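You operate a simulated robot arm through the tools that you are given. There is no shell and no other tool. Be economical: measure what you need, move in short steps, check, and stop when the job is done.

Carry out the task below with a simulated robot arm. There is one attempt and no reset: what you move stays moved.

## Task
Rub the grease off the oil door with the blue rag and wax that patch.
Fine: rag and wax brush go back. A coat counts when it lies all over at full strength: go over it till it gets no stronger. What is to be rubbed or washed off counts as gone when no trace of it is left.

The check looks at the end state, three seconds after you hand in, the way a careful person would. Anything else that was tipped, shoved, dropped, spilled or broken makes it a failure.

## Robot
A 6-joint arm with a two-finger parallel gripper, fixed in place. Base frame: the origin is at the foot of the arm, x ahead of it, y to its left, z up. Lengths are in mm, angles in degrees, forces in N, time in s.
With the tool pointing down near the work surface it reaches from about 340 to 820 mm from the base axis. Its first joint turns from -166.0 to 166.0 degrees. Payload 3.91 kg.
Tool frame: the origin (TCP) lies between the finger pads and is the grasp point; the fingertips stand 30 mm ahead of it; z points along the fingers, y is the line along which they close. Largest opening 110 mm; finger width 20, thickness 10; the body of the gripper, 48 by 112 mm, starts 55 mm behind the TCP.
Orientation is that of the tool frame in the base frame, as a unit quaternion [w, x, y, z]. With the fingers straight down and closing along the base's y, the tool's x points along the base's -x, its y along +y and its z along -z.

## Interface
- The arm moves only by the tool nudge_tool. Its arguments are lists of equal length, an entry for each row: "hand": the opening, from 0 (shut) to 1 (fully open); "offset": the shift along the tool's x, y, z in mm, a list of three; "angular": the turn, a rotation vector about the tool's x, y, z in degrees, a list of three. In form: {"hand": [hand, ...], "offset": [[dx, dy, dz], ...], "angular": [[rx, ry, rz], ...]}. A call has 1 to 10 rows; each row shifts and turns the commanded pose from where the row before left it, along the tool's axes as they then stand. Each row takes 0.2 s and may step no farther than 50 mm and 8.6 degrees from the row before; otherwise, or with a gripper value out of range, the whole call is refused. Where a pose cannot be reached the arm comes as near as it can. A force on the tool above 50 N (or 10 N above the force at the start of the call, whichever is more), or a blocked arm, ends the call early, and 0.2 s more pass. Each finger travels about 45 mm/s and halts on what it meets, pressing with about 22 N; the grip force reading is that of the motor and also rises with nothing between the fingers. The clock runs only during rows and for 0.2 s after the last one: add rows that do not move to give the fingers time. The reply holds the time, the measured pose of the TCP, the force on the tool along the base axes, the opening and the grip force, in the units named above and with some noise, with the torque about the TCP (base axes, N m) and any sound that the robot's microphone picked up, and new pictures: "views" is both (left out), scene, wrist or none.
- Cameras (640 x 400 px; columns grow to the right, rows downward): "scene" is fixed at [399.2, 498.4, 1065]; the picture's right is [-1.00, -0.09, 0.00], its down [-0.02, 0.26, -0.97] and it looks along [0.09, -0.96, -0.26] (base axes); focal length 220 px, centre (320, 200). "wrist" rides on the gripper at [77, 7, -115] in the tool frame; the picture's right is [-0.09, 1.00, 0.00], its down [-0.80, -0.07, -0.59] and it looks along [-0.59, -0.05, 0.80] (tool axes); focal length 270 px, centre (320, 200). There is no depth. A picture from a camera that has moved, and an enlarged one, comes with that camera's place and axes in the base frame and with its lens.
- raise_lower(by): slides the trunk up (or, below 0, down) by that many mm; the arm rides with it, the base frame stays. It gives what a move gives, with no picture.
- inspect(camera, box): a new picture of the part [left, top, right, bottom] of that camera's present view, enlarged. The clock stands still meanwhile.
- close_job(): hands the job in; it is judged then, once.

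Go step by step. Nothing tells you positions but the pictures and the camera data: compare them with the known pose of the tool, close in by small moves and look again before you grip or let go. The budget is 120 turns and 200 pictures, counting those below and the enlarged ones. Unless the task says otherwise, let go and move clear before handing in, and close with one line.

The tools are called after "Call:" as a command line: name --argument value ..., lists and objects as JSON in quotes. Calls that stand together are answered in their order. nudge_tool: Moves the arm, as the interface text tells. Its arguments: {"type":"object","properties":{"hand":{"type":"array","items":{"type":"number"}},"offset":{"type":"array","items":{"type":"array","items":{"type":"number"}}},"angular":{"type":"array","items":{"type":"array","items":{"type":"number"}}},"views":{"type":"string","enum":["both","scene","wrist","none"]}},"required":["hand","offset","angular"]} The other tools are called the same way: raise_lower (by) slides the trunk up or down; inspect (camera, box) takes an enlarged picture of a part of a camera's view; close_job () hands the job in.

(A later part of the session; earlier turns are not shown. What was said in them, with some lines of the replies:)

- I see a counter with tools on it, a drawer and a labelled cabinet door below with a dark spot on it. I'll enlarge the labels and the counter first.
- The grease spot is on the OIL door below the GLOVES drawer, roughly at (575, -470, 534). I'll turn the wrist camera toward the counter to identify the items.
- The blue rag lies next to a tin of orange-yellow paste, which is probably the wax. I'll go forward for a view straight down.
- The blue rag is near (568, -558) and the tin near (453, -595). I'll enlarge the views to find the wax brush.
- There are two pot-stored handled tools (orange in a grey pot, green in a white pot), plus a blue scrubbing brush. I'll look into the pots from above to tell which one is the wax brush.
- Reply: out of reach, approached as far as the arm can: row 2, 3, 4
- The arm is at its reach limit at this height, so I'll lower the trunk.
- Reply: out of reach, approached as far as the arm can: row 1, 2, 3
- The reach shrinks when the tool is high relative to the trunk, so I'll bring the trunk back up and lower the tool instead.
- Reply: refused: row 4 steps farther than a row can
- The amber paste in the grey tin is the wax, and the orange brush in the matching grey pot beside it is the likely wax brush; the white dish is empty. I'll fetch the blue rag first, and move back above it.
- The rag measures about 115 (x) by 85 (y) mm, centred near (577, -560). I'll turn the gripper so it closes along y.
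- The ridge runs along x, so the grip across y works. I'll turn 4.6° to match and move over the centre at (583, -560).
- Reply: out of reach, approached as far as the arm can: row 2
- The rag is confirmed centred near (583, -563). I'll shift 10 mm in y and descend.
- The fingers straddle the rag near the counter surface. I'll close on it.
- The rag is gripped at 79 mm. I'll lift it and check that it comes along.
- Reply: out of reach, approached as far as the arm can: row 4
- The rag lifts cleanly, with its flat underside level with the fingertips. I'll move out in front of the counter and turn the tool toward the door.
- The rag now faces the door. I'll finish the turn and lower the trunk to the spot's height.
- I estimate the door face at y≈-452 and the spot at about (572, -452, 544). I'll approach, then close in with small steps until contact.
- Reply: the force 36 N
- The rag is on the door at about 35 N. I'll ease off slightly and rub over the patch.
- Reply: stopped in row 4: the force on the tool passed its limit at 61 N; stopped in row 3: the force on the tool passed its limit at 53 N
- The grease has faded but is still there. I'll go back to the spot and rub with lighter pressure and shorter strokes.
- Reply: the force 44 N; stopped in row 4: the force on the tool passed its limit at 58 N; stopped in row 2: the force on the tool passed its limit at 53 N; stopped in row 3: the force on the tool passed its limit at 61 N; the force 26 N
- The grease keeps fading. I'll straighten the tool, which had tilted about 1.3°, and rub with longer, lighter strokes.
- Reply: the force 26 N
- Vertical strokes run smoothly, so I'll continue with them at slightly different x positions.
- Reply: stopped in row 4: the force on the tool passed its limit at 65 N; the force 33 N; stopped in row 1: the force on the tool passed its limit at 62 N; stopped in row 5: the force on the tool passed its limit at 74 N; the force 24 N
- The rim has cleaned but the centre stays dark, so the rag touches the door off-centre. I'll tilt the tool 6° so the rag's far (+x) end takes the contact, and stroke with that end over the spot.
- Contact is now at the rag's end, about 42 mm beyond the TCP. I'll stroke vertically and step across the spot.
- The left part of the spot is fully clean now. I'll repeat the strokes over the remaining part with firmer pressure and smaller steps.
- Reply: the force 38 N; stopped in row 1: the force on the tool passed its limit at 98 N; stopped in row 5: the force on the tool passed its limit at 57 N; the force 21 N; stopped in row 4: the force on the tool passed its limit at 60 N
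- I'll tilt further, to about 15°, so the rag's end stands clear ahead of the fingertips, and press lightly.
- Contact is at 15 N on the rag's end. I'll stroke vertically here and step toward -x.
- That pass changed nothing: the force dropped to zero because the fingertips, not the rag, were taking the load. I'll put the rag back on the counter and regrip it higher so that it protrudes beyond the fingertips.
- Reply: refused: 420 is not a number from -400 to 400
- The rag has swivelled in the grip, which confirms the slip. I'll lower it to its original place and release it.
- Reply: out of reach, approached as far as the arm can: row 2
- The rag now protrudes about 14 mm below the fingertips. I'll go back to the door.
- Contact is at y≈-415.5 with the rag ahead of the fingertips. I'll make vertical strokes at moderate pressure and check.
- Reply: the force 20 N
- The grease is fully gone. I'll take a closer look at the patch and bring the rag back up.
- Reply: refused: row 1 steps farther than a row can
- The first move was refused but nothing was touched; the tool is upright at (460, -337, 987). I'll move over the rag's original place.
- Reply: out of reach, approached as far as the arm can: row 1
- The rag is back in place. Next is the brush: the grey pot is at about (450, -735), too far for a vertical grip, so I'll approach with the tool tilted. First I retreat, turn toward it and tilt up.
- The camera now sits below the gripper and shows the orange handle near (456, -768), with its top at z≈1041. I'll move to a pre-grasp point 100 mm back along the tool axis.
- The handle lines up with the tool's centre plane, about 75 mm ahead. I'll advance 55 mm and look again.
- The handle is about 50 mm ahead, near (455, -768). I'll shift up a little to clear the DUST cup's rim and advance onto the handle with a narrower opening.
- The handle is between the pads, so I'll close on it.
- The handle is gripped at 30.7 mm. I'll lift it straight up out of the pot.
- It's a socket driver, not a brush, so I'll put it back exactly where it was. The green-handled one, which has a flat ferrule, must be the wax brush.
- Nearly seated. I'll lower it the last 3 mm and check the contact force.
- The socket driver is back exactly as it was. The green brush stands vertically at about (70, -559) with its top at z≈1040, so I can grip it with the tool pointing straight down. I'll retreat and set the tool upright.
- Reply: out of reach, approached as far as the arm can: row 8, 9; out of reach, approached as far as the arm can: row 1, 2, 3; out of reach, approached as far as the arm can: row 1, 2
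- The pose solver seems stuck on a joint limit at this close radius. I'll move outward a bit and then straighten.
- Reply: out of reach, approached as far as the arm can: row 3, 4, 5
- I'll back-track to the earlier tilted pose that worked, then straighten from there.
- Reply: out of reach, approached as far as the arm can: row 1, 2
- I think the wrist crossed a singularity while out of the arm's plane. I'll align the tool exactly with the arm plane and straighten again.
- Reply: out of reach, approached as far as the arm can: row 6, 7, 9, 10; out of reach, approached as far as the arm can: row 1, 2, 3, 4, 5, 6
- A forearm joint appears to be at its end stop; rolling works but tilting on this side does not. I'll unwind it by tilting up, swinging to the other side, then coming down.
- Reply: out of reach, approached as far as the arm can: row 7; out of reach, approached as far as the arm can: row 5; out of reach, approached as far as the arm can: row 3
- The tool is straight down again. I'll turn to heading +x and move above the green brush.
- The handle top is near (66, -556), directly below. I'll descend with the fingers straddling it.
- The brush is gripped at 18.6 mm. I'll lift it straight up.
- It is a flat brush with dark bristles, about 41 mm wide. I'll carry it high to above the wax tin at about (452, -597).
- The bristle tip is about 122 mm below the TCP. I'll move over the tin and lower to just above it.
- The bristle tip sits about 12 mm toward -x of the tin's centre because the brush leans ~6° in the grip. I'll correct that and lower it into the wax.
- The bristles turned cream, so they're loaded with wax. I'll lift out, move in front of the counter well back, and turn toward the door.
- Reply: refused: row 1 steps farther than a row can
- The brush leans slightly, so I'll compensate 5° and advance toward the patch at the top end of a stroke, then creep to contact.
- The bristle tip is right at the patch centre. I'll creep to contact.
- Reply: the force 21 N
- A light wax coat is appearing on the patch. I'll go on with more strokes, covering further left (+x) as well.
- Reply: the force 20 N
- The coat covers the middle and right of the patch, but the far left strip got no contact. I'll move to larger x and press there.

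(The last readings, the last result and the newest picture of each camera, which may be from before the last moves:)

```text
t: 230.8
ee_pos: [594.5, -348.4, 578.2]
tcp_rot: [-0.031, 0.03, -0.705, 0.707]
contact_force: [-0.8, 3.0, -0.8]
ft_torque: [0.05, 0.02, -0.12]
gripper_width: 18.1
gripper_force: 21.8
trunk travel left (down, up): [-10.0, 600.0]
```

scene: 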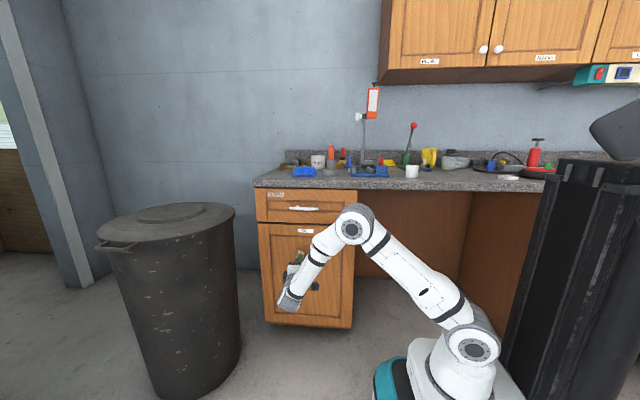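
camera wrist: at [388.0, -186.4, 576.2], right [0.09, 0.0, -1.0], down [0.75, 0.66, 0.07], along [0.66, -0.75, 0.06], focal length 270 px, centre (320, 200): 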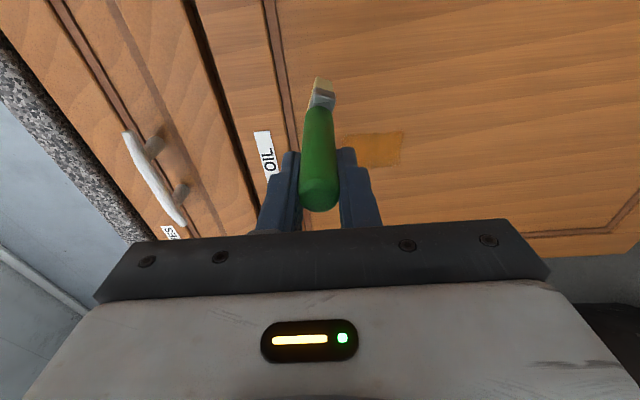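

Call:
nudge_tool --hand '[0, 0, 0, 0]' --offset '[[0, 0, -40], [45, 0, -15], [45, 0, 0], [0, 0, 0]]' --angular '[[0, 0, 0], [0, 0, 0], [0, 0, 0], [0, 0, 0]]' --views "none"

Call:
inspect --camera "scene" --box '[280, 232, 340, 272]'

```text
t: 231.8
ee_pos: [500.3, -301.1, 577.5]
tcp_rot: [-0.032, 0.03, -0.705, 0.708]
contact_force: [0.1, -0.1, -0.3]
ft_torque: [0.02, 0.04, 0.0]
gripper_width: 18.1
gripper_force: 22.1
trunk travel left (down, up): [-10.0, 600.0]
```

```text
10.00 times, centred on (310, 252) of scene
camera zoom: at [399.2, 498.4, 1065.0], right [-1.0, -0.09, 0.0], down [-0.02, 0.26, -0.97], along [0.09, -0.96, -0.26], focal length 2198 px, centre (420, -320)
```

zoom: 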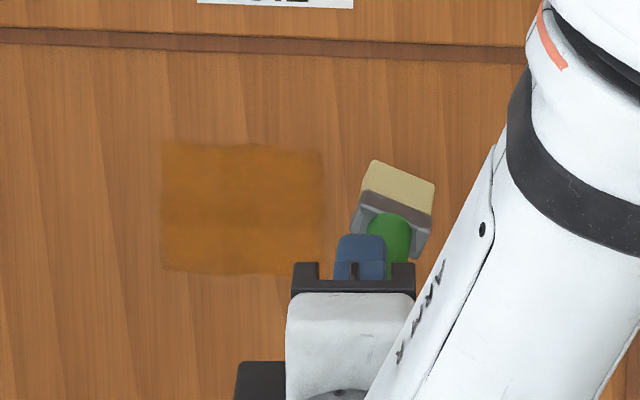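

The coat now covers the whole former patch. I'll make another full set of passes until it gets no stronger.

Call:
inspect --camera "scene" --box '[292, 242, 316, 262]'

Call:
nudge_tool --hand '[0, 0, 0, 0, 0, 0, 0]' --offset '[[-45, 0, 0], [-45, 0, 0], [-22, 0, 20], [0, 0, 30], [0, 0, 6], [0, 0, 2], [0, 0, 0]]' --angular '[[0, 0, 0], [0, 0, 0], [0, 0, 0], [0, 0, 0], [0, 0, 0], [0, 0, 0], [0, 0, 0]]' --views "none"

```text
16.00 times, centred on (304, 252) of scene
camera zoom: at [399.2, 498.4, 1065.0], right [-1.0, -0.09, 0.0], down [-0.02, 0.26, -0.97], along [0.09, -0.96, -0.26], focal length 3516 px, centre (576, -632)
```

zoom: 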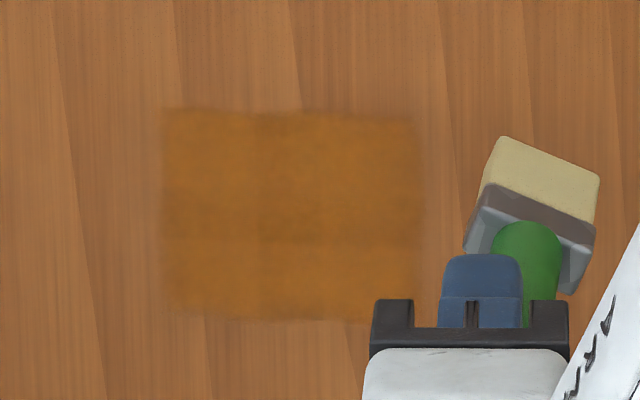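

```text
t: 233.4
ee_pos: [618.5, -348.1, 578.5]
tcp_rot: [-0.032, 0.03, -0.704, 0.708]
contact_force: [-1.0, 17.5, -0.1]
ft_torque: [0.02, 0.01, -0.45]
gripper_width: 17.9
gripper_force: 21.5
trunk travel left (down, up): [-10.0, 600.0]
```

Call:
nudge_tool --hand '[0, 0, 0, 0, 0, 0, 0, 0, 0, 0]' --offset '[[0, 14, 0], [0, 14, 0], [0, 14, 0.2], [0, 14, 0], [0, 14, 0], [10, 0, 1], [0, -14, 0], [0, -14, 0.2], [0, -14, 0], [0, -14, 0]]' --angular '[[0, 0, 0], [0, 0, 0], [0, 0, 0], [0, 0, 0], [0, 0, 0], [0, 0, 0], [0, 0, 0], [0, 0, 0], [0, 0, 0], [0, 0, 0]]' --views "none"

Call:
nudge_tool --hand '[0, 0, 0, 0, 0, 0, 0, 0, 0, 0]' --offset '[[0, -14, 0], [10, 0, 1], [0, 14, 0], [0, 14, 0.2], [0, 14, 0], [0, 14, 0], [0, 14, 0], [10, 0, 1], [0, -14, 0.2], [0, -14, 0]]' --angular '[[0, 0, 0], [0, 0, 0], [0, 0, 0], [0, 0, 0], [0, 0, 0], [0, 0, 0], [0, 0, 0], [0, 0, 0], [0, 0, 0], [0, 0, 0]]' --views "none"

Call:
nudge_tool --hand '[0, 0, 0, 0, 0, 0, 0, 0, 0, 0]' --offset '[[0, -14, 0], [0, -14, 0], [0, -14, 0], [10, 0, 1], [0, 14, 0.2], [0, 14, 0], [0, 14, 0], [0, 14, 0], [0, 14, 0], [0, 0, 0]]' --angular '[[0, 0, 0], [0, 0, 0], [0, 0, 0], [0, 0, 0], [0, 0, 0], [0, 0, 0], [0, 0, 0], [0, 0, 0], [0, 0, 0], [0, 0, 0]]' --views "none"

Call:
nudge_tool --hand '[0, 0, 0, 0, 0, 0, 0, 0, 0, 0]' --offset '[[10, 0, 1], [0, -14, 0.2], [0, -14, 0], [0, -14, 0], [0, -14, 0], [0, -14, 0], [-10, 0, -0.7], [0, 14, 0], [0, 14, 0], [0, 14, 0]]' --angular '[[0, 0, 0], [0, 0, 0], [0, 0, 0], [0, 0, 0], [0, 0, 0], [0, 0, 0], [0, 0, 0], [0, 0, 0], [0, 0, 0], [0, 0, 0]]' --views "none"

```text
t: 235.6
ee_pos: [607.0, -351.4, 563.4]
tcp_rot: [-0.031, 0.03, -0.705, 0.708]
contact_force: [-0.6, 17.3, -5.2]
ft_torque: [0.57, -0.09, -0.36]
gripper_width: 18.2
gripper_force: 21.8
trunk travel left (down, up): [-10.0, 600.0]
```

```text
t: 237.8
ee_pos: [587.7, -358.1, 538.6]
tcp_rot: [-0.031, 0.03, -0.705, 0.708]
contact_force: [-2.5, 16.4, -4.9]
ft_torque: [0.44, -0.05, -0.47]
gripper_width: 18.1
gripper_force: 22.0
trunk travel left (down, up): [-10.0, 600.0]
```

```text
t: 240.0
ee_pos: [578.1, -358.4, 507.8]
tcp_rot: [-0.033, 0.029, -0.705, 0.708]
contact_force: [0.0, 16.9, 1.7]
ft_torque: [-0.23, 0.04, -0.28]
gripper_width: 18.2
gripper_force: 21.7
trunk travel left (down, up): [-10.0, 600.0]
```

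```text
t: 242.2
ee_pos: [577.5, -358.7, 536.9]
tcp_rot: [-0.033, 0.029, -0.705, 0.707]
contact_force: [0.2, 0.1, 0.1]
ft_torque: [0.03, -0.01, 0.02]
gripper_width: 17.9
gripper_force: 22.3
trunk travel left (down, up): [-10.0, 600.0]
```

Call:
nudge_tool --hand '[0, 0, 0, 0]' --offset '[[0, 0, -45], [45, 0, -15], [45, 0, 0], [0, 0, 0]]' --angular '[[0, 0, 0], [0, 0, 0], [0, 0, 0], [0, 0, 0]]' --views "wrist"

Call:
inspect --camera "scene" --box '[292, 242, 316, 262]'

```text
t: 243.2
ee_pos: [480.9, -309.1, 537.1]
tcp_rot: [-0.032, 0.03, -0.705, 0.708]
contact_force: [0.2, -0.2, -0.6]
ft_torque: [0.01, 0.01, 0.01]
gripper_width: 17.8
gripper_force: 21.5
trunk travel left (down, up): [-10.0, 600.0]
camera wrist: at [393.7, -200.4, 529.5], right [0.09, 0.0, -1.0], down [0.75, 0.66, 0.07], along [0.66, -0.75, 0.06], focal length 270 px, centre (320, 200)
```

wrist: 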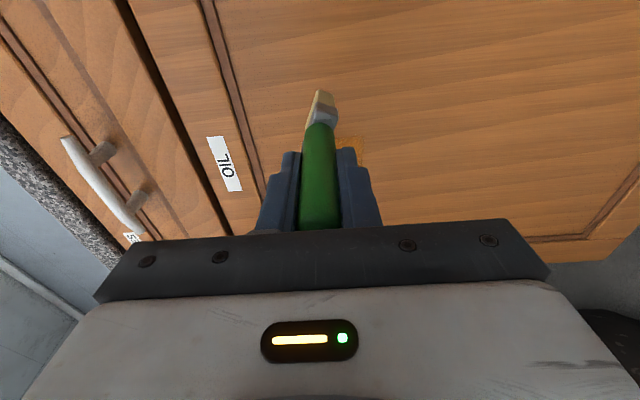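

```text
16.00 times, centred on (304, 252) of scene
camera zoom: at [399.2, 498.4, 1065.0], right [-1.0, -0.09, 0.0], down [-0.02, 0.26, -0.97], along [0.09, -0.96, -0.26], focal length 3516 px, centre (576, -632)
```

zoom: 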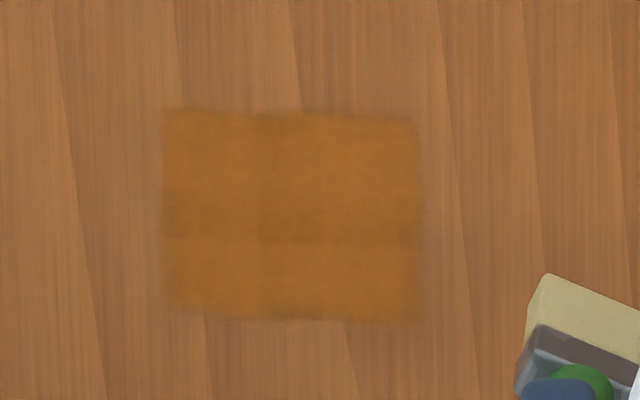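

The coat looks even and covers the patch. I'll make one more full pass set to confirm it gets no stronger.

Call:
nudge_tool --hand '[0, 0, 0, 0, 0, 0, 0]' --offset '[[-44, -20, 0], [-44, -21, 0], [-44, 0, 12], [0, 0, 44], [0, 0, 3], [0, 0, 1.2], [0, 0, 0]]' --angular '[[0, 0, 0], [0, 0, 0], [0, 0, 0], [0, 0, 0], [0, 0, 0], [0, 0, 0], [0, 0, 0]]' --views "none"

```text
t: 244.8
ee_pos: [619.2, -356.3, 576.6]
tcp_rot: [-0.033, 0.029, -0.705, 0.707]
contact_force: [0.5, -0.5, -0.2]
ft_torque: [-0.01, -0.02, 0.03]
gripper_width: 18.1
gripper_force: 21.9
trunk travel left (down, up): [-10.0, 600.0]
```

Call:
nudge_tool --hand '[0, 0, 0, 0, 0, 0, 0, 0, 0, 0]' --offset '[[0, 0, 1.5], [0, 0, 1.5], [0, 14, 0], [0, 14, 0.3], [0, 14, 0], [0, 14, 0], [0, 14, 0], [10, 0, 1], [0, -14, 0], [0, -14, 0]]' --angular '[[0, 0, 0], [0, 0, 0], [0, 0, 0], [0, 0, 0], [0, 0, 0], [0, 0, 0], [0, 0, 0], [0, 0, 0], [0, 0, 0], [0, 0, 0]]' --views "none"

Call:
nudge_tool --hand '[0, 0, 0, 0, 0, 0, 0, 0, 0, 0]' --offset '[[0, -14, 0.2], [0, -14, 0], [0, -14, 0], [10, 0, 1], [0, 14, 0], [0, 14, 0], [0, 14, 0.2], [0, 14, 0], [0, 14, 0], [10, 0, 1]]' --angular '[[0, 0, 0], [0, 0, 0], [0, 0, 0], [0, 0, 0], [0, 0, 0], [0, 0, 0], [0, 0, 0], [0, 0, 0], [0, 0, 0], [0, 0, 0]]' --views "none"

Call:
nudge_tool --hand '[0, 0, 0, 0, 0, 0, 0, 0, 0, 0]' --offset '[[0, -14, 0.2], [0, -14, 0], [0, -14, 0], [0, -14, 0], [0, -14, 0], [10, 0, 1], [0, 14, 0.2], [0, 14, 0], [0, 14, 0], [0, 14, 0]]' --angular '[[0, 0, 0], [0, 0, 0], [0, 0, 0], [0, 0, 0], [0, 0, 0], [0, 0, 0], [0, 0, 0], [0, 0, 0], [0, 0, 0], [0, 0, 0]]' --views "none"

Call:
nudge_tool --hand '[0, 0, 0, 0, 0]' --offset '[[0, 0, -45], [45, 0, -20], [45, 0, -15], [0, 0, 0], [0, 0, 0]]' --angular '[[0, 0, 0], [0, 0, 0], [0, 0, 0], [0, 0, 0], [0, 0, 0]]' --views "none"

Call:
inspect --camera "scene" --box '[292, 242, 316, 262]'

```text
t: 247.0
ee_pos: [610.0, -359.5, 535.5]
tcp_rot: [-0.033, 0.03, -0.705, 0.708]
contact_force: [-0.5, 1.6, 0.5]
ft_torque: [-0.03, 0.0, -0.05]
gripper_width: 18.2
gripper_force: 22.0
trunk travel left (down, up): [-10.0, 600.0]
```

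```text
t: 249.2
ee_pos: [590.1, -364.1, 505.8]
tcp_rot: [-0.032, 0.031, -0.705, 0.707]
contact_force: [2.6, 18.9, 0.4]
ft_torque: [0.0, -0.02, 0.13]
gripper_width: 18.0
gripper_force: 22.2
trunk travel left (down, up): [-10.0, 600.0]
```

```text
t: 251.4
ee_pos: [582.0, -367.0, 522.2]
tcp_rot: [-0.032, 0.03, -0.705, 0.708]
contact_force: [-1.0, 16.5, 4.4]
ft_torque: [-0.35, 0.03, -0.32]
gripper_width: 18.2
gripper_force: 21.7
trunk travel left (down, up): [-10.0, 600.0]
```

```text
t: 252.6
ee_pos: [483.2, -296.2, 521.1]
tcp_rot: [-0.033, 0.03, -0.705, 0.708]
contact_force: [0.0, 0.4, -0.3]
ft_torque: [0.01, 0.01, -0.01]
gripper_width: 18.1
gripper_force: 21.9
trunk travel left (down, up): [-10.0, 600.0]
```

```text
16.00 times, centred on (304, 252) of scene
camera zoom: at [399.2, 498.4, 1065.0], right [-1.0, -0.09, 0.0], down [-0.02, 0.26, -0.97], along [0.09, -0.96, -0.26], focal length 3516 px, centre (576, -632)
```

zoom: 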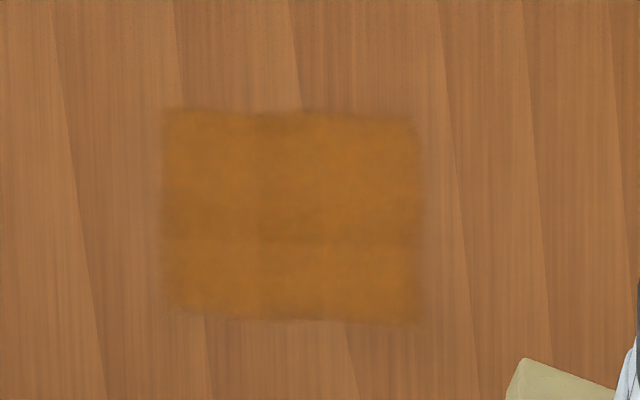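

The coat shows no further change and covers the whole patch, so the waxing is done. I'll retreat, set the tool upright, and raise to return the brush.

Call:
nudge_tool --hand '[0, 0, 0, 0, 0, 0, 0, 0, 0, 0]' --offset '[[0, 0, -40], [0, 0, 0], [0, 0, 0], [0, 0, 0], [0, 0, 0], [0, 0, 0], [0, 0, 0], [0, 0, 0], [0, 0, 0], [0, 0, 0]]' --angular '[[0, 5, 0], [-8.5, 0, 0], [-8.5, 0, 0], [-8.5, 0, 0], [-8.5, 0, 0], [-8.5, 0, 0], [-8.5, 0, 0], [-8.5, 0, 0], [-8.5, 0, 0], [-8.5, 0, 0]]' --views "none"

Call:
raise_lower --by 400

Call:
raise_lower --by 90

Call:
nudge_tool --hand '[0, 0, 0, 0, 0, 0]' --offset '[[0, 0, 0], [0, 0, 0], [0, 0, -40], [0, 0, -40], [0, 0, -35], [0, 0, 0]]' --angular '[[-8.5, 0, 0], [-5, 0, 0], [0, 0, 0], [0, 0, 0], [0, 0, 0], [0, 0, 0]]' --views "scene"

```text
t: 254.8
ee_pos: [479.6, -255.6, 519.5]
tcp_rot: [0.003, -0.001, 0.993, -0.118]
contact_force: [-0.4, 0.2, -0.4]
ft_torque: [0.02, -0.01, -0.01]
gripper_width: 17.9
gripper_force: 21.8
trunk travel left (down, up): [-10.0, 600.0]
```

```text
t: 258.6
ee_pos: [480.8, -255.1, 920.1]
tcp_rot: [0.002, -0.001, 0.993, -0.12]
contact_force: [0.8, -0.1, 0.2]
ft_torque: [-0.05, 0.02, 0.01]
gripper_width: 18.1
gripper_force: 21.8
trunk travel left (down, up): [-410.0, 200.0]
```

```text
t: 259.9
ee_pos: [480.2, -256.7, 1010.2]
tcp_rot: [0.002, 0.0, 0.993, -0.119]
contact_force: [-0.3, 0.0, -0.9]
ft_torque: [0.03, 0.02, -0.01]
gripper_width: 17.9
gripper_force: 21.9
trunk travel left (down, up): [-500.0, 110.0]
```

```text
t: 261.3
ee_pos: [479.8, -255.9, 1123.5]
tcp_rot: [0.001, 0.0, 1.0, -0.002]
contact_force: [0.3, -0.7, -1.2]
ft_torque: [0.0, 0.01, 0.03]
gripper_width: 18.1
gripper_force: 22.0
trunk travel left (down, up): [-500.0, 110.0]
```

scene: 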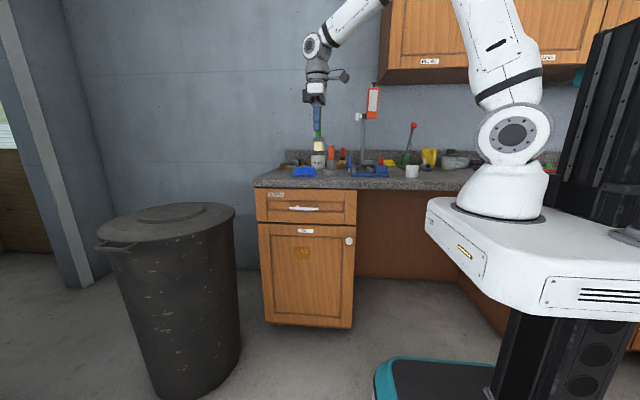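

Call:
nudge_tool --hand '[0, 0, 0, 0, 0, 0, 0, 0, 0, 0]' --offset '[[39, -29, 0], [39, -29, 0], [39, -29, 0], [39, -29, 0], [39, -29, 0], [39, -29, 0], [39, -29, 0], [39, -29, 0], [39, -29, 0], [39, -29, 0]]' --angular '[[0, 0, 0], [0, 0, 0], [0, 0, 0], [0, 0, 0], [0, 0, 0], [0, 0, 0], [0, 0, 0], [0, 0, 0], [0, 0, 0], [0, 0, 0]]' --views "wrist"

Call:
inspect --camera "scene" --box '[385, 100, 465, 180]'

Call:
inspect --camera "scene" --box '[255, 180, 365, 285]'

```text
t: 263.5
ee_pos: [87.0, -545.9, 1125.4]
tcp_rot: [0.002, -0.001, 1.0, -0.002]
contact_force: [-1.0, -1.1, -0.8]
ft_torque: [0.04, -0.01, 0.01]
gripper_width: 18.1
gripper_force: 22.2
trunk travel left (down, up): [-500.0, 110.0]
camera wrist: at [9.0, -537.6, 1239.2], right [0.09, 1.0, 0.0], down [0.8, -0.07, 0.6], along [0.6, -0.05, -0.8], focal length 270 px, centre (320, 200)
```

wrist: 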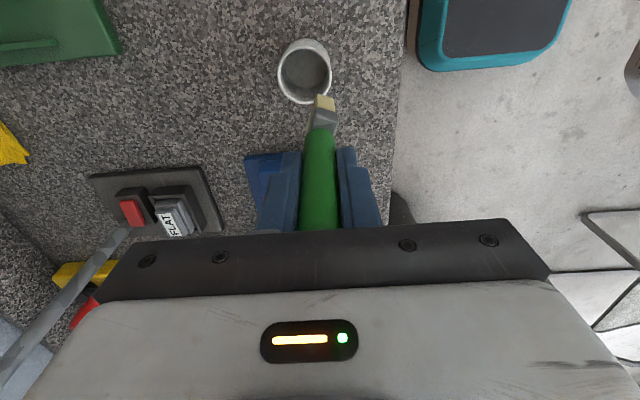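

```text
5.00 times, centred on (425, 140) of scene
camera zoom: at [399.2, 498.4, 1065.0], right [-1.0, -0.09, 0.0], down [-0.02, 0.26, -0.97], along [0.09, -0.96, -0.26], focal length 1099 px, centre (-205, 500)
```

zoom: 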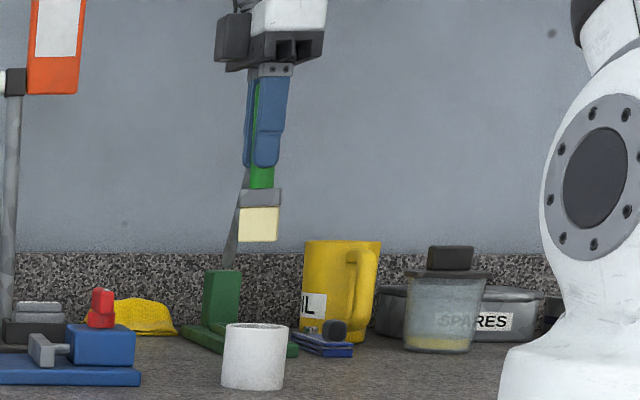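

```text
3.81 times, centred on (310, 232) of scene
camera zoom: at [399.2, 498.4, 1065.0], right [-1.0, -0.09, 0.0], down [-0.02, 0.26, -0.97], along [0.09, -0.96, -0.26], focal length 837 px, centre (358, 76)
```

zoom: 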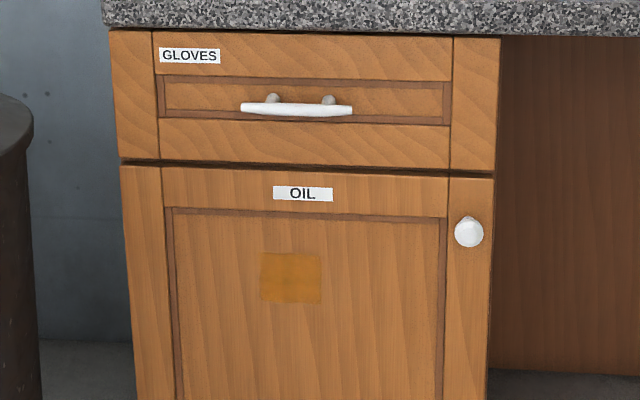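

The waxed patch looks even and complete. The brush tip leans about 9° in the grip, so I'll straighten it and centre it over the white pot.

Call:
nudge_tool --hand '[0, 0, 0, 0]' --offset '[[18, -11, 0], [0, 0, 0], [0, 0, 0], [0, 0, 0]]' --angular '[[0, 0, 0], [2, -4, 0], [2, -4, 0], [0, 0, 0]]' --views "wrist"

Call:
inspect --camera "scene" --box '[395, 120, 445, 180]'

```text
t: 264.5
ee_pos: [70.9, -555.5, 1125.6]
tcp_rot: [0.072, -0.001, 0.997, -0.036]
contact_force: [1.4, -0.5, -0.8]
ft_torque: [-0.02, 0.05, 0.03]
gripper_width: 18.2
gripper_force: 21.9
trunk travel left (down, up): [-500.0, 110.0]
camera wrist: at [-22.8, -539.9, 1226.2], right [0.09, 0.99, -0.06], down [0.71, -0.02, 0.71], along [0.7, -0.11, -0.71], focal length 270 px, centre (320, 200)
```

wrist: 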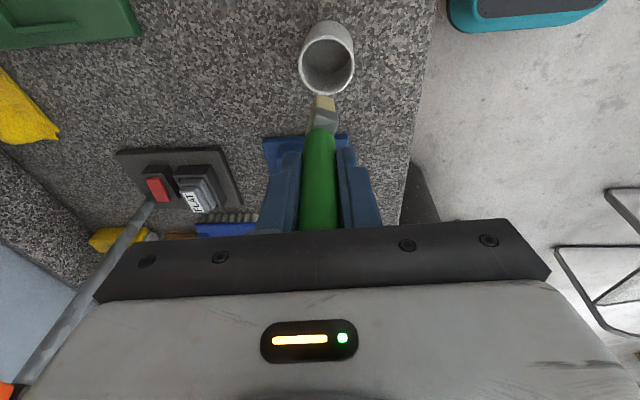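

```text
6.67 times, centred on (420, 150) of scene
camera zoom: at [399.2, 498.4, 1065.0], right [-1.0, -0.09, 0.0], down [-0.02, 0.26, -0.97], along [0.09, -0.96, -0.26], focal length 1465 px, centre (-347, 533)
```

zoom: 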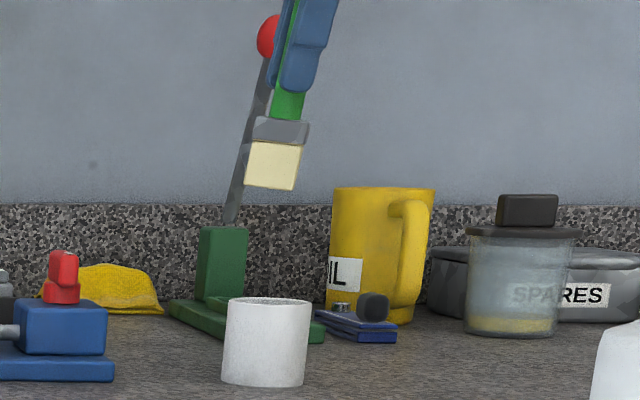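

Call:
nudge_tool --hand '[0, 0, 0, 0]' --offset '[[4, -2, 0], [0, 0, 20], [0, 0, 20], [0, 0, 0]]' --angular '[[-2, 6, 0], [0, 0, 0], [0, 0, 0], [0, 0, 0]]' --views "wrist"

Call:
inspect --camera "scene" --box '[395, 120, 445, 180]'

```text
t: 265.5
ee_pos: [70.2, -559.6, 1084.4]
tcp_rot: [0.019, 0.0, 1.0, -0.019]
contact_force: [-0.1, 0.2, 0.3]
ft_torque: [0.02, -0.01, 0.01]
gripper_width: 17.9
gripper_force: 21.9
trunk travel left (down, up): [-500.0, 110.0]
camera wrist: at [-12.3, -547.1, 1195.3], right [0.09, 1.0, -0.03], down [0.78, -0.05, 0.63], along [0.62, -0.08, -0.78], focal length 270 px, centre (320, 200)
```

wrist: 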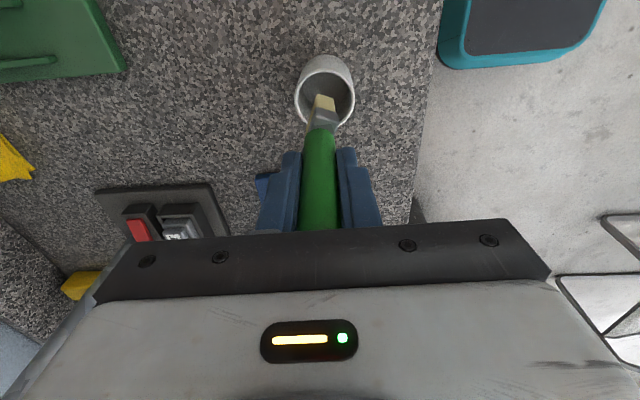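

```text
6.67 times, centred on (420, 150) of scene
camera zoom: at [399.2, 498.4, 1065.0], right [-1.0, -0.09, 0.0], down [-0.02, 0.26, -0.97], along [0.09, -0.96, -0.26], focal length 1465 px, centre (-347, 533)
```

zoom: 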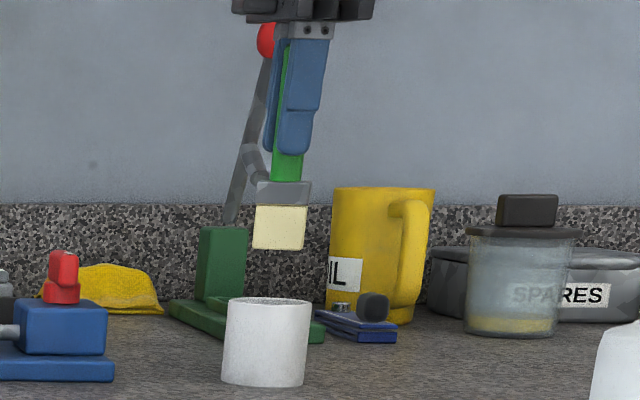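

Call:
nudge_tool --hand '[0, 0, 0, 0, 0]' --offset '[[-4, -1, 10], [0, 0, 12], [0, 0, 12], [0, 0, 8], [0, 0, 0]]' --angular '[[0, 0, 0], [0, 0, 0], [0, 0, 0], [0, 0, 0], [0, 0, 0]]' --views "wrist"

Call:
inspect --camera "scene" --box '[395, 120, 445, 180]'

```text
t: 266.7
ee_pos: [73.8, -561.8, 1046.0]
tcp_rot: [0.02, 0.001, 1.0, -0.022]
contact_force: [-1.4, 1.0, 20.0]
ft_torque: [-0.23, -0.13, 0.01]
gripper_width: 18.4
gripper_force: 22.0
trunk travel left (down, up): [-500.0, 110.0]
camera wrist: at [-7.8, -549.1, 1156.3], right [0.09, 1.0, -0.04], down [0.78, -0.04, 0.63], along [0.62, -0.09, -0.78], focal length 270 px, centre (320, 200)
```

wrist: 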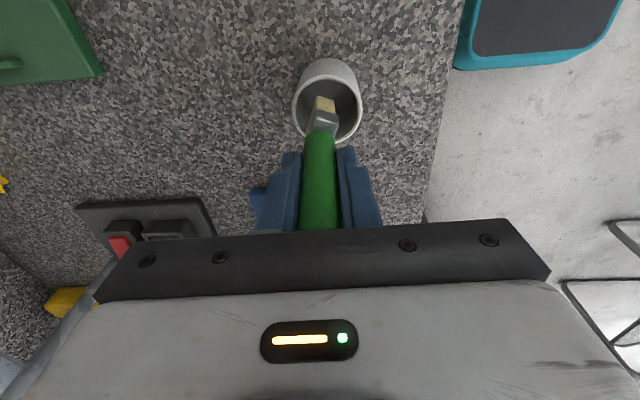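

```text
6.67 times, centred on (420, 150) of scene
camera zoom: at [399.2, 498.4, 1065.0], right [-1.0, -0.09, 0.0], down [-0.02, 0.26, -0.97], along [0.09, -0.96, -0.26], focal length 1465 px, centre (-347, 533)
```

zoom: 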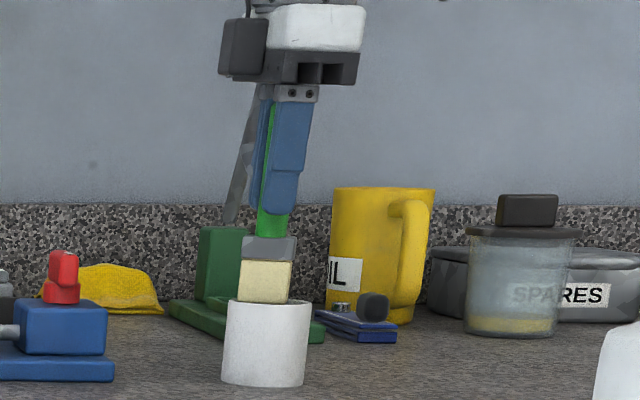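

The bristles are touching the pot's far rim at about (87, -578). I'll raise slightly, shift (-8, +5) mm and go down again.

Call:
nudge_tool --hand '[0, 0, 0, 0, 0, 0]' --offset '[[0, 0, -10], [8, 5, 0], [0, 0, 5], [0, 0, 5], [0, 0, 4], [0, 0, 0]]' --angular '[[0, 0, 0], [0, 0, 0], [0, 0, 0], [0, 0, 0], [0, 0, 0], [0, 0, 0]]' --views "wrist"

Call:
inspect --camera "scene" --box '[395, 120, 445, 180]'

Call:
inspect --camera "wrist" --box '[270, 50, 390, 170]'

```text
t: 268.1
ee_pos: [67.5, -556.3, 1039.1]
tcp_rot: [0.019, 0.0, 1.0, -0.02]
contact_force: [0.0, -0.1, -1.1]
ft_torque: [0.03, 0.0, -0.01]
gripper_width: 17.9
gripper_force: 21.8
trunk travel left (down, up): [-500.0, 110.0]
camera wrist: at [-15.1, -544.9, 1149.2], right [0.09, 1.0, -0.03], down [0.78, -0.05, 0.63], along [0.62, -0.08, -0.78], focal length 270 px, centre (320, 200)
```

wrist: 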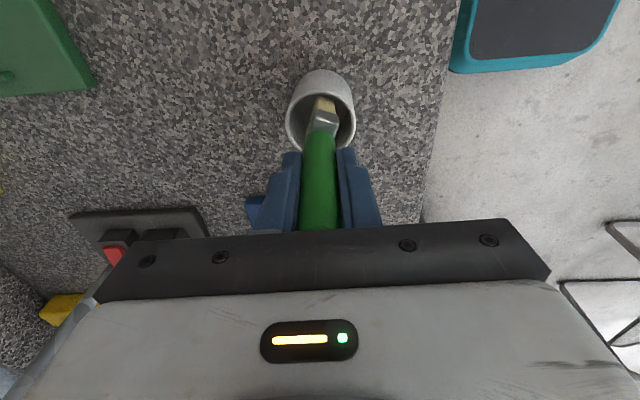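

```text
6.67 times, centred on (420, 150) of scene
camera zoom: at [399.2, 498.4, 1065.0], right [-1.0, -0.09, 0.0], down [-0.02, 0.26, -0.97], along [0.09, -0.96, -0.26], focal length 1465 px, centre (-347, 533)
```

zoom: 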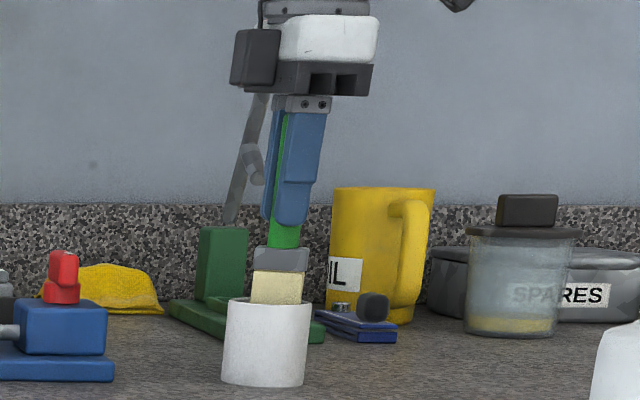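

```text
3.33 times, centred on (330, 110) of wrist
camera zoom: at [-15.1, -544.9, 1149.2], right [0.09, 1.0, -0.03], down [0.78, -0.05, 0.63], along [0.62, -0.08, -0.78], focal length 901 px, centre (287, 500)
```

zoom: 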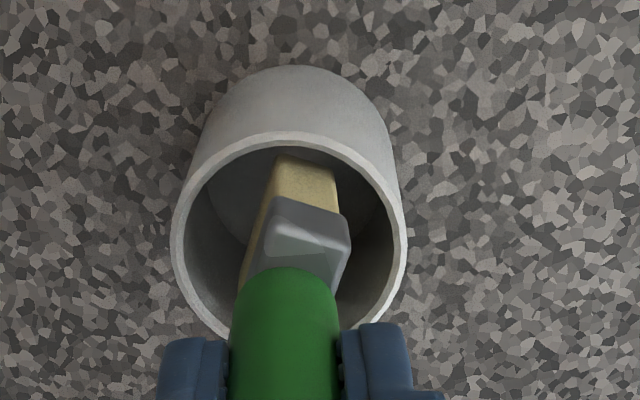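

The bristles are inside the pot now, slightly toward -x. I'll shift +4 mm and lower further.

Call:
nudge_tool --hand '[0, 0, 0, 0, 0, 0]' --offset '[[-4, 0, 4], [0, 0, 8], [0, 0, 8], [0, 0, 8], [0, 0, 4], [0, 0, 0]]' --angular '[[0, 0, 0], [0, 0, 0], [0, 0, 0], [0, 0, 0], [0, 0, 0], [0, 0, 0]]' --views "wrist"

Call:
inspect --camera "scene" --box '[395, 120, 445, 180]'

```text
t: 269.5
ee_pos: [72.8, -558.8, 1006.2]
tcp_rot: [0.019, -0.001, 1.0, -0.019]
contact_force: [0.1, -0.3, -0.2]
ft_torque: [0.03, 0.03, -0.01]
gripper_width: 18.1
gripper_force: 22.1
trunk travel left (down, up): [-500.0, 110.0]
camera wrist: at [-10.0, -546.4, 1117.4], right [0.09, 1.0, -0.03], down [0.78, -0.05, 0.63], along [0.62, -0.08, -0.78], focal length 270 px, centre (320, 200)
```

wrist: 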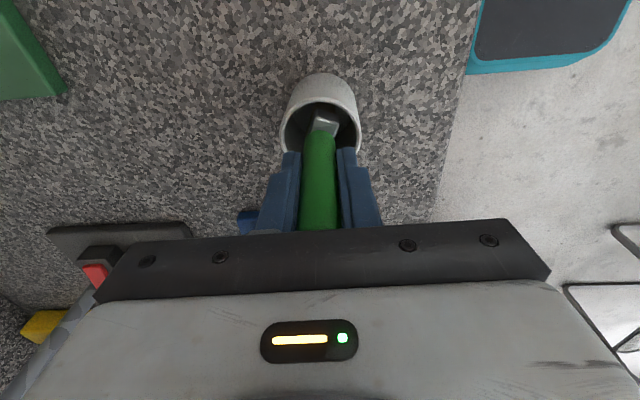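

```text
6.67 times, centred on (420, 150) of scene
camera zoom: at [399.2, 498.4, 1065.0], right [-1.0, -0.09, 0.0], down [-0.02, 0.26, -0.97], along [0.09, -0.96, -0.26], focal length 1465 px, centre (-347, 533)
```

zoom: 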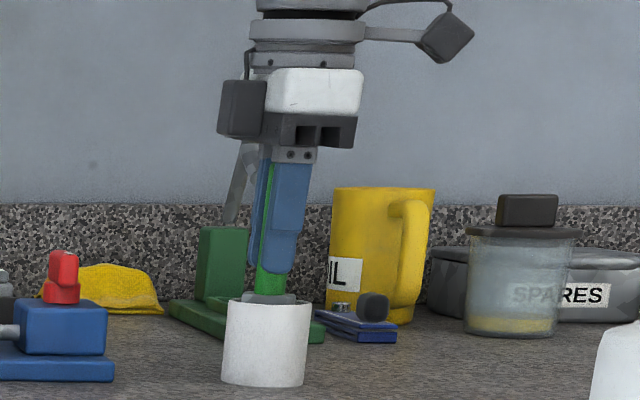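

Call:
nudge_tool --hand '[0, 0, 0, 0]' --offset '[[0, 0, 4], [0, 0, 3], [0, 0, 2], [0, 0, 0]]' --angular '[[0, 0, 0], [0, 0, 0], [0, 0, 0], [0, 0, 0]]' --views "none"

Call:
inspect --camera "scene" --box '[395, 120, 445, 180]'

```text
t: 270.5
ee_pos: [73.3, -558.6, 998.6]
tcp_rot: [0.019, 0.001, 1.0, -0.019]
contact_force: [0.1, -1.3, 0.5]
ft_torque: [0.01, -0.01, -0.03]
gripper_width: 17.9
gripper_force: 22.1
trunk travel left (down, up): [-500.0, 110.0]
```

```text
6.67 times, centred on (420, 150) of scene
camera zoom: at [399.2, 498.4, 1065.0], right [-1.0, -0.09, 0.0], down [-0.02, 0.26, -0.97], along [0.09, -0.96, -0.26], focal length 1465 px, centre (-347, 533)
```

zoom: 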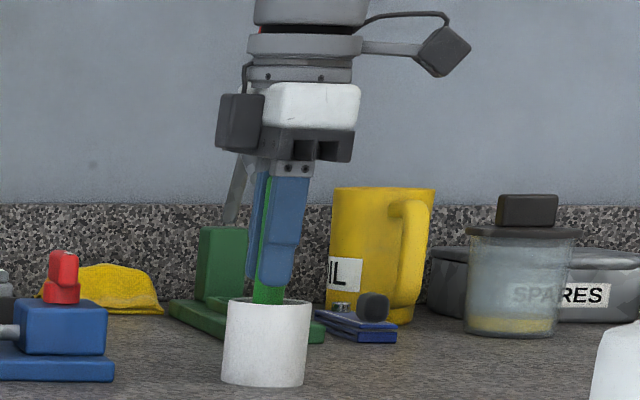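

Call:
nudge_tool --hand '[0, 0, 0, 0]' --offset '[[0, 0, 2], [0, 0, 2], [0, 0, 1], [0, 0, 0]]' --angular '[[0, 0, 0], [0, 0, 0], [0, 0, 0], [0, 0, 0]]' --views "none"

```text
t: 271.5
ee_pos: [73.6, -559.9, 995.9]
tcp_rot: [0.02, 0.0, 1.0, -0.02]
contact_force: [2.3, -1.1, 19.4]
ft_torque: [0.1, 0.14, -0.02]
gripper_width: 18.2
gripper_force: 22.9
trunk travel left (down, up): [-500.0, 110.0]
```

The brush rests on the pot floor. I'll ease off, open, and rise straight up.

Call:
nudge_tool --hand '[0, 0.3, 0.5, 0.5, 0.5, 0.5, 0.5, 0.5, 0.5]' --offset '[[0, 0, -1], [0, 0, 0], [0, 0, 0], [0, 0, 0], [0, 0, -15], [0, 0, -35], [0, 0, -40], [0, 0, -40], [0, 0, 0]]' --angular '[[0, 0, 0], [0, 0, 0], [0, 0, 0], [0, 0, 0], [0, 0, 0], [0, 0, 0], [0, 0, 0], [0, 0, 0], [0, 0, 0]]' --views "both"

Call:
inspect --camera "scene" --box '[385, 140, 465, 190]'

Call:
inspect --camera "scene" --box '[265, 130, 385, 190]'

```text
t: 273.5
ee_pos: [67.6, -553.1, 1125.0]
tcp_rot: [0.02, 0.001, 1.0, -0.019]
contact_force: [-0.3, 0.2, -0.1]
ft_torque: [-0.02, 0.02, 0.0]
gripper_width: 54.9
gripper_force: 0.0
trunk travel left (down, up): [-500.0, 110.0]
camera wrist: at [-15.6, -540.6, 1235.0], right [0.09, 1.0, -0.03], down [0.78, -0.05, 0.63], along [0.62, -0.08, -0.78], focal length 270 px, centre (320, 200)
```

scene: 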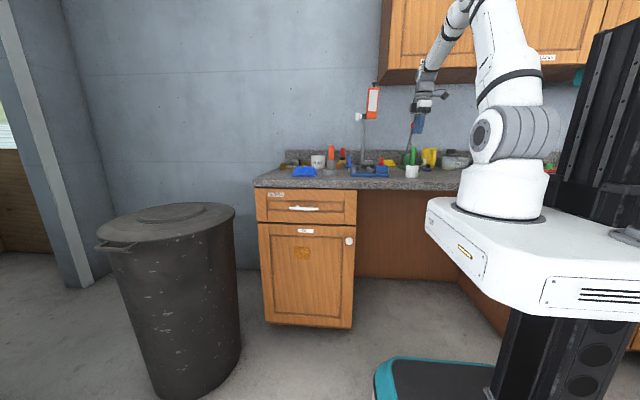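
wrist: 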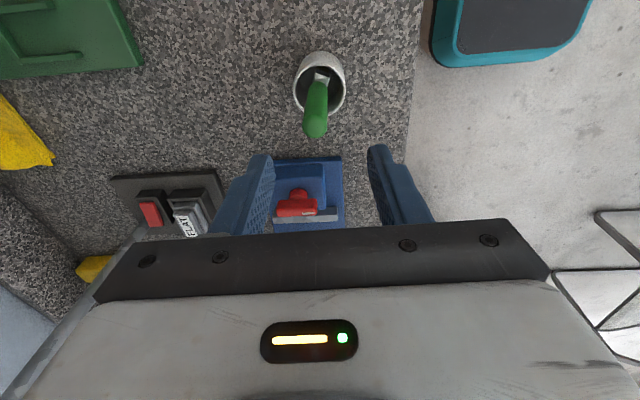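

```text
8.00 times, centred on (425, 165) of scene
camera zoom: at [399.2, 498.4, 1065.0], right [-1.0, -0.09, 0.0], down [-0.02, 0.26, -0.97], along [0.09, -0.96, -0.26], focal length 1758 px, centre (-520, 480)
```

zoom: 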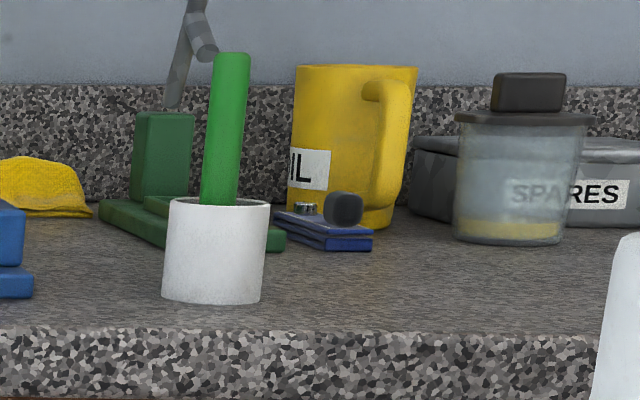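

```text
5.33 times, centred on (325, 160) of scene
camera zoom: at [399.2, 498.4, 1065.0], right [-1.0, -0.09, 0.0], down [-0.02, 0.26, -0.97], along [0.09, -0.96, -0.26], focal length 1172 px, centre (293, 413)
```

zoom: 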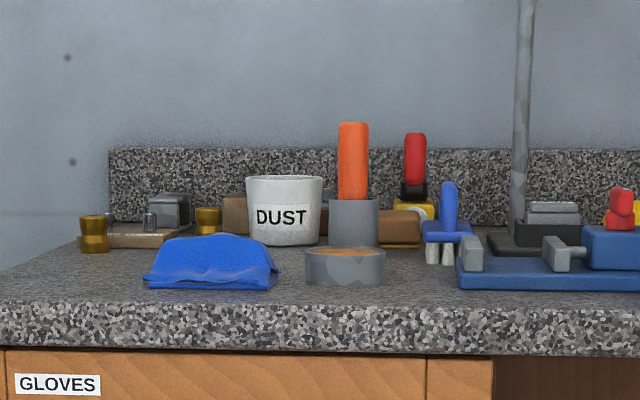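

Brush, rag and all other items are in their places and the hand is clear. I'll take a last look at the patch.

Call:
inspect --camera "scene" --box '[294, 242, 314, 262]'

```text
16.00 times, centred on (304, 252) of scene
camera zoom: at [399.2, 498.4, 1065.0], right [-1.0, -0.09, 0.0], down [-0.02, 0.26, -0.97], along [0.09, -0.96, -0.26], focal length 3516 px, centre (576, -632)
5 turns are left
```

zoom: 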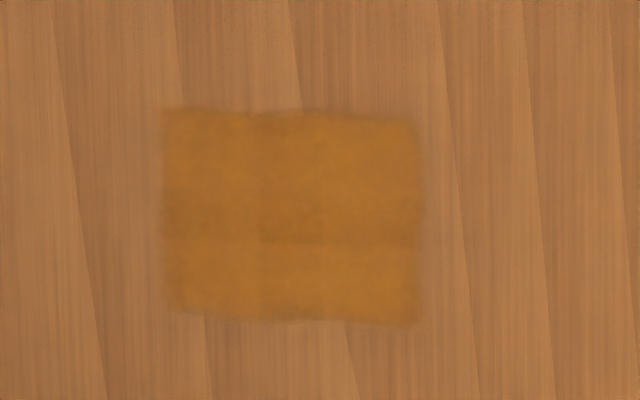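

The coat is even and covers all of the former grease spot, so I'm handing in.

Call:
close_job

```text
The job is handed in.
```

The grease is gone from the oil door, and the patch is waxed until it got no stronger. The rag is back where it lay, and the wax brush is back in its pot. I lifted the orange socket driver once by mistake and put it back in its pot.
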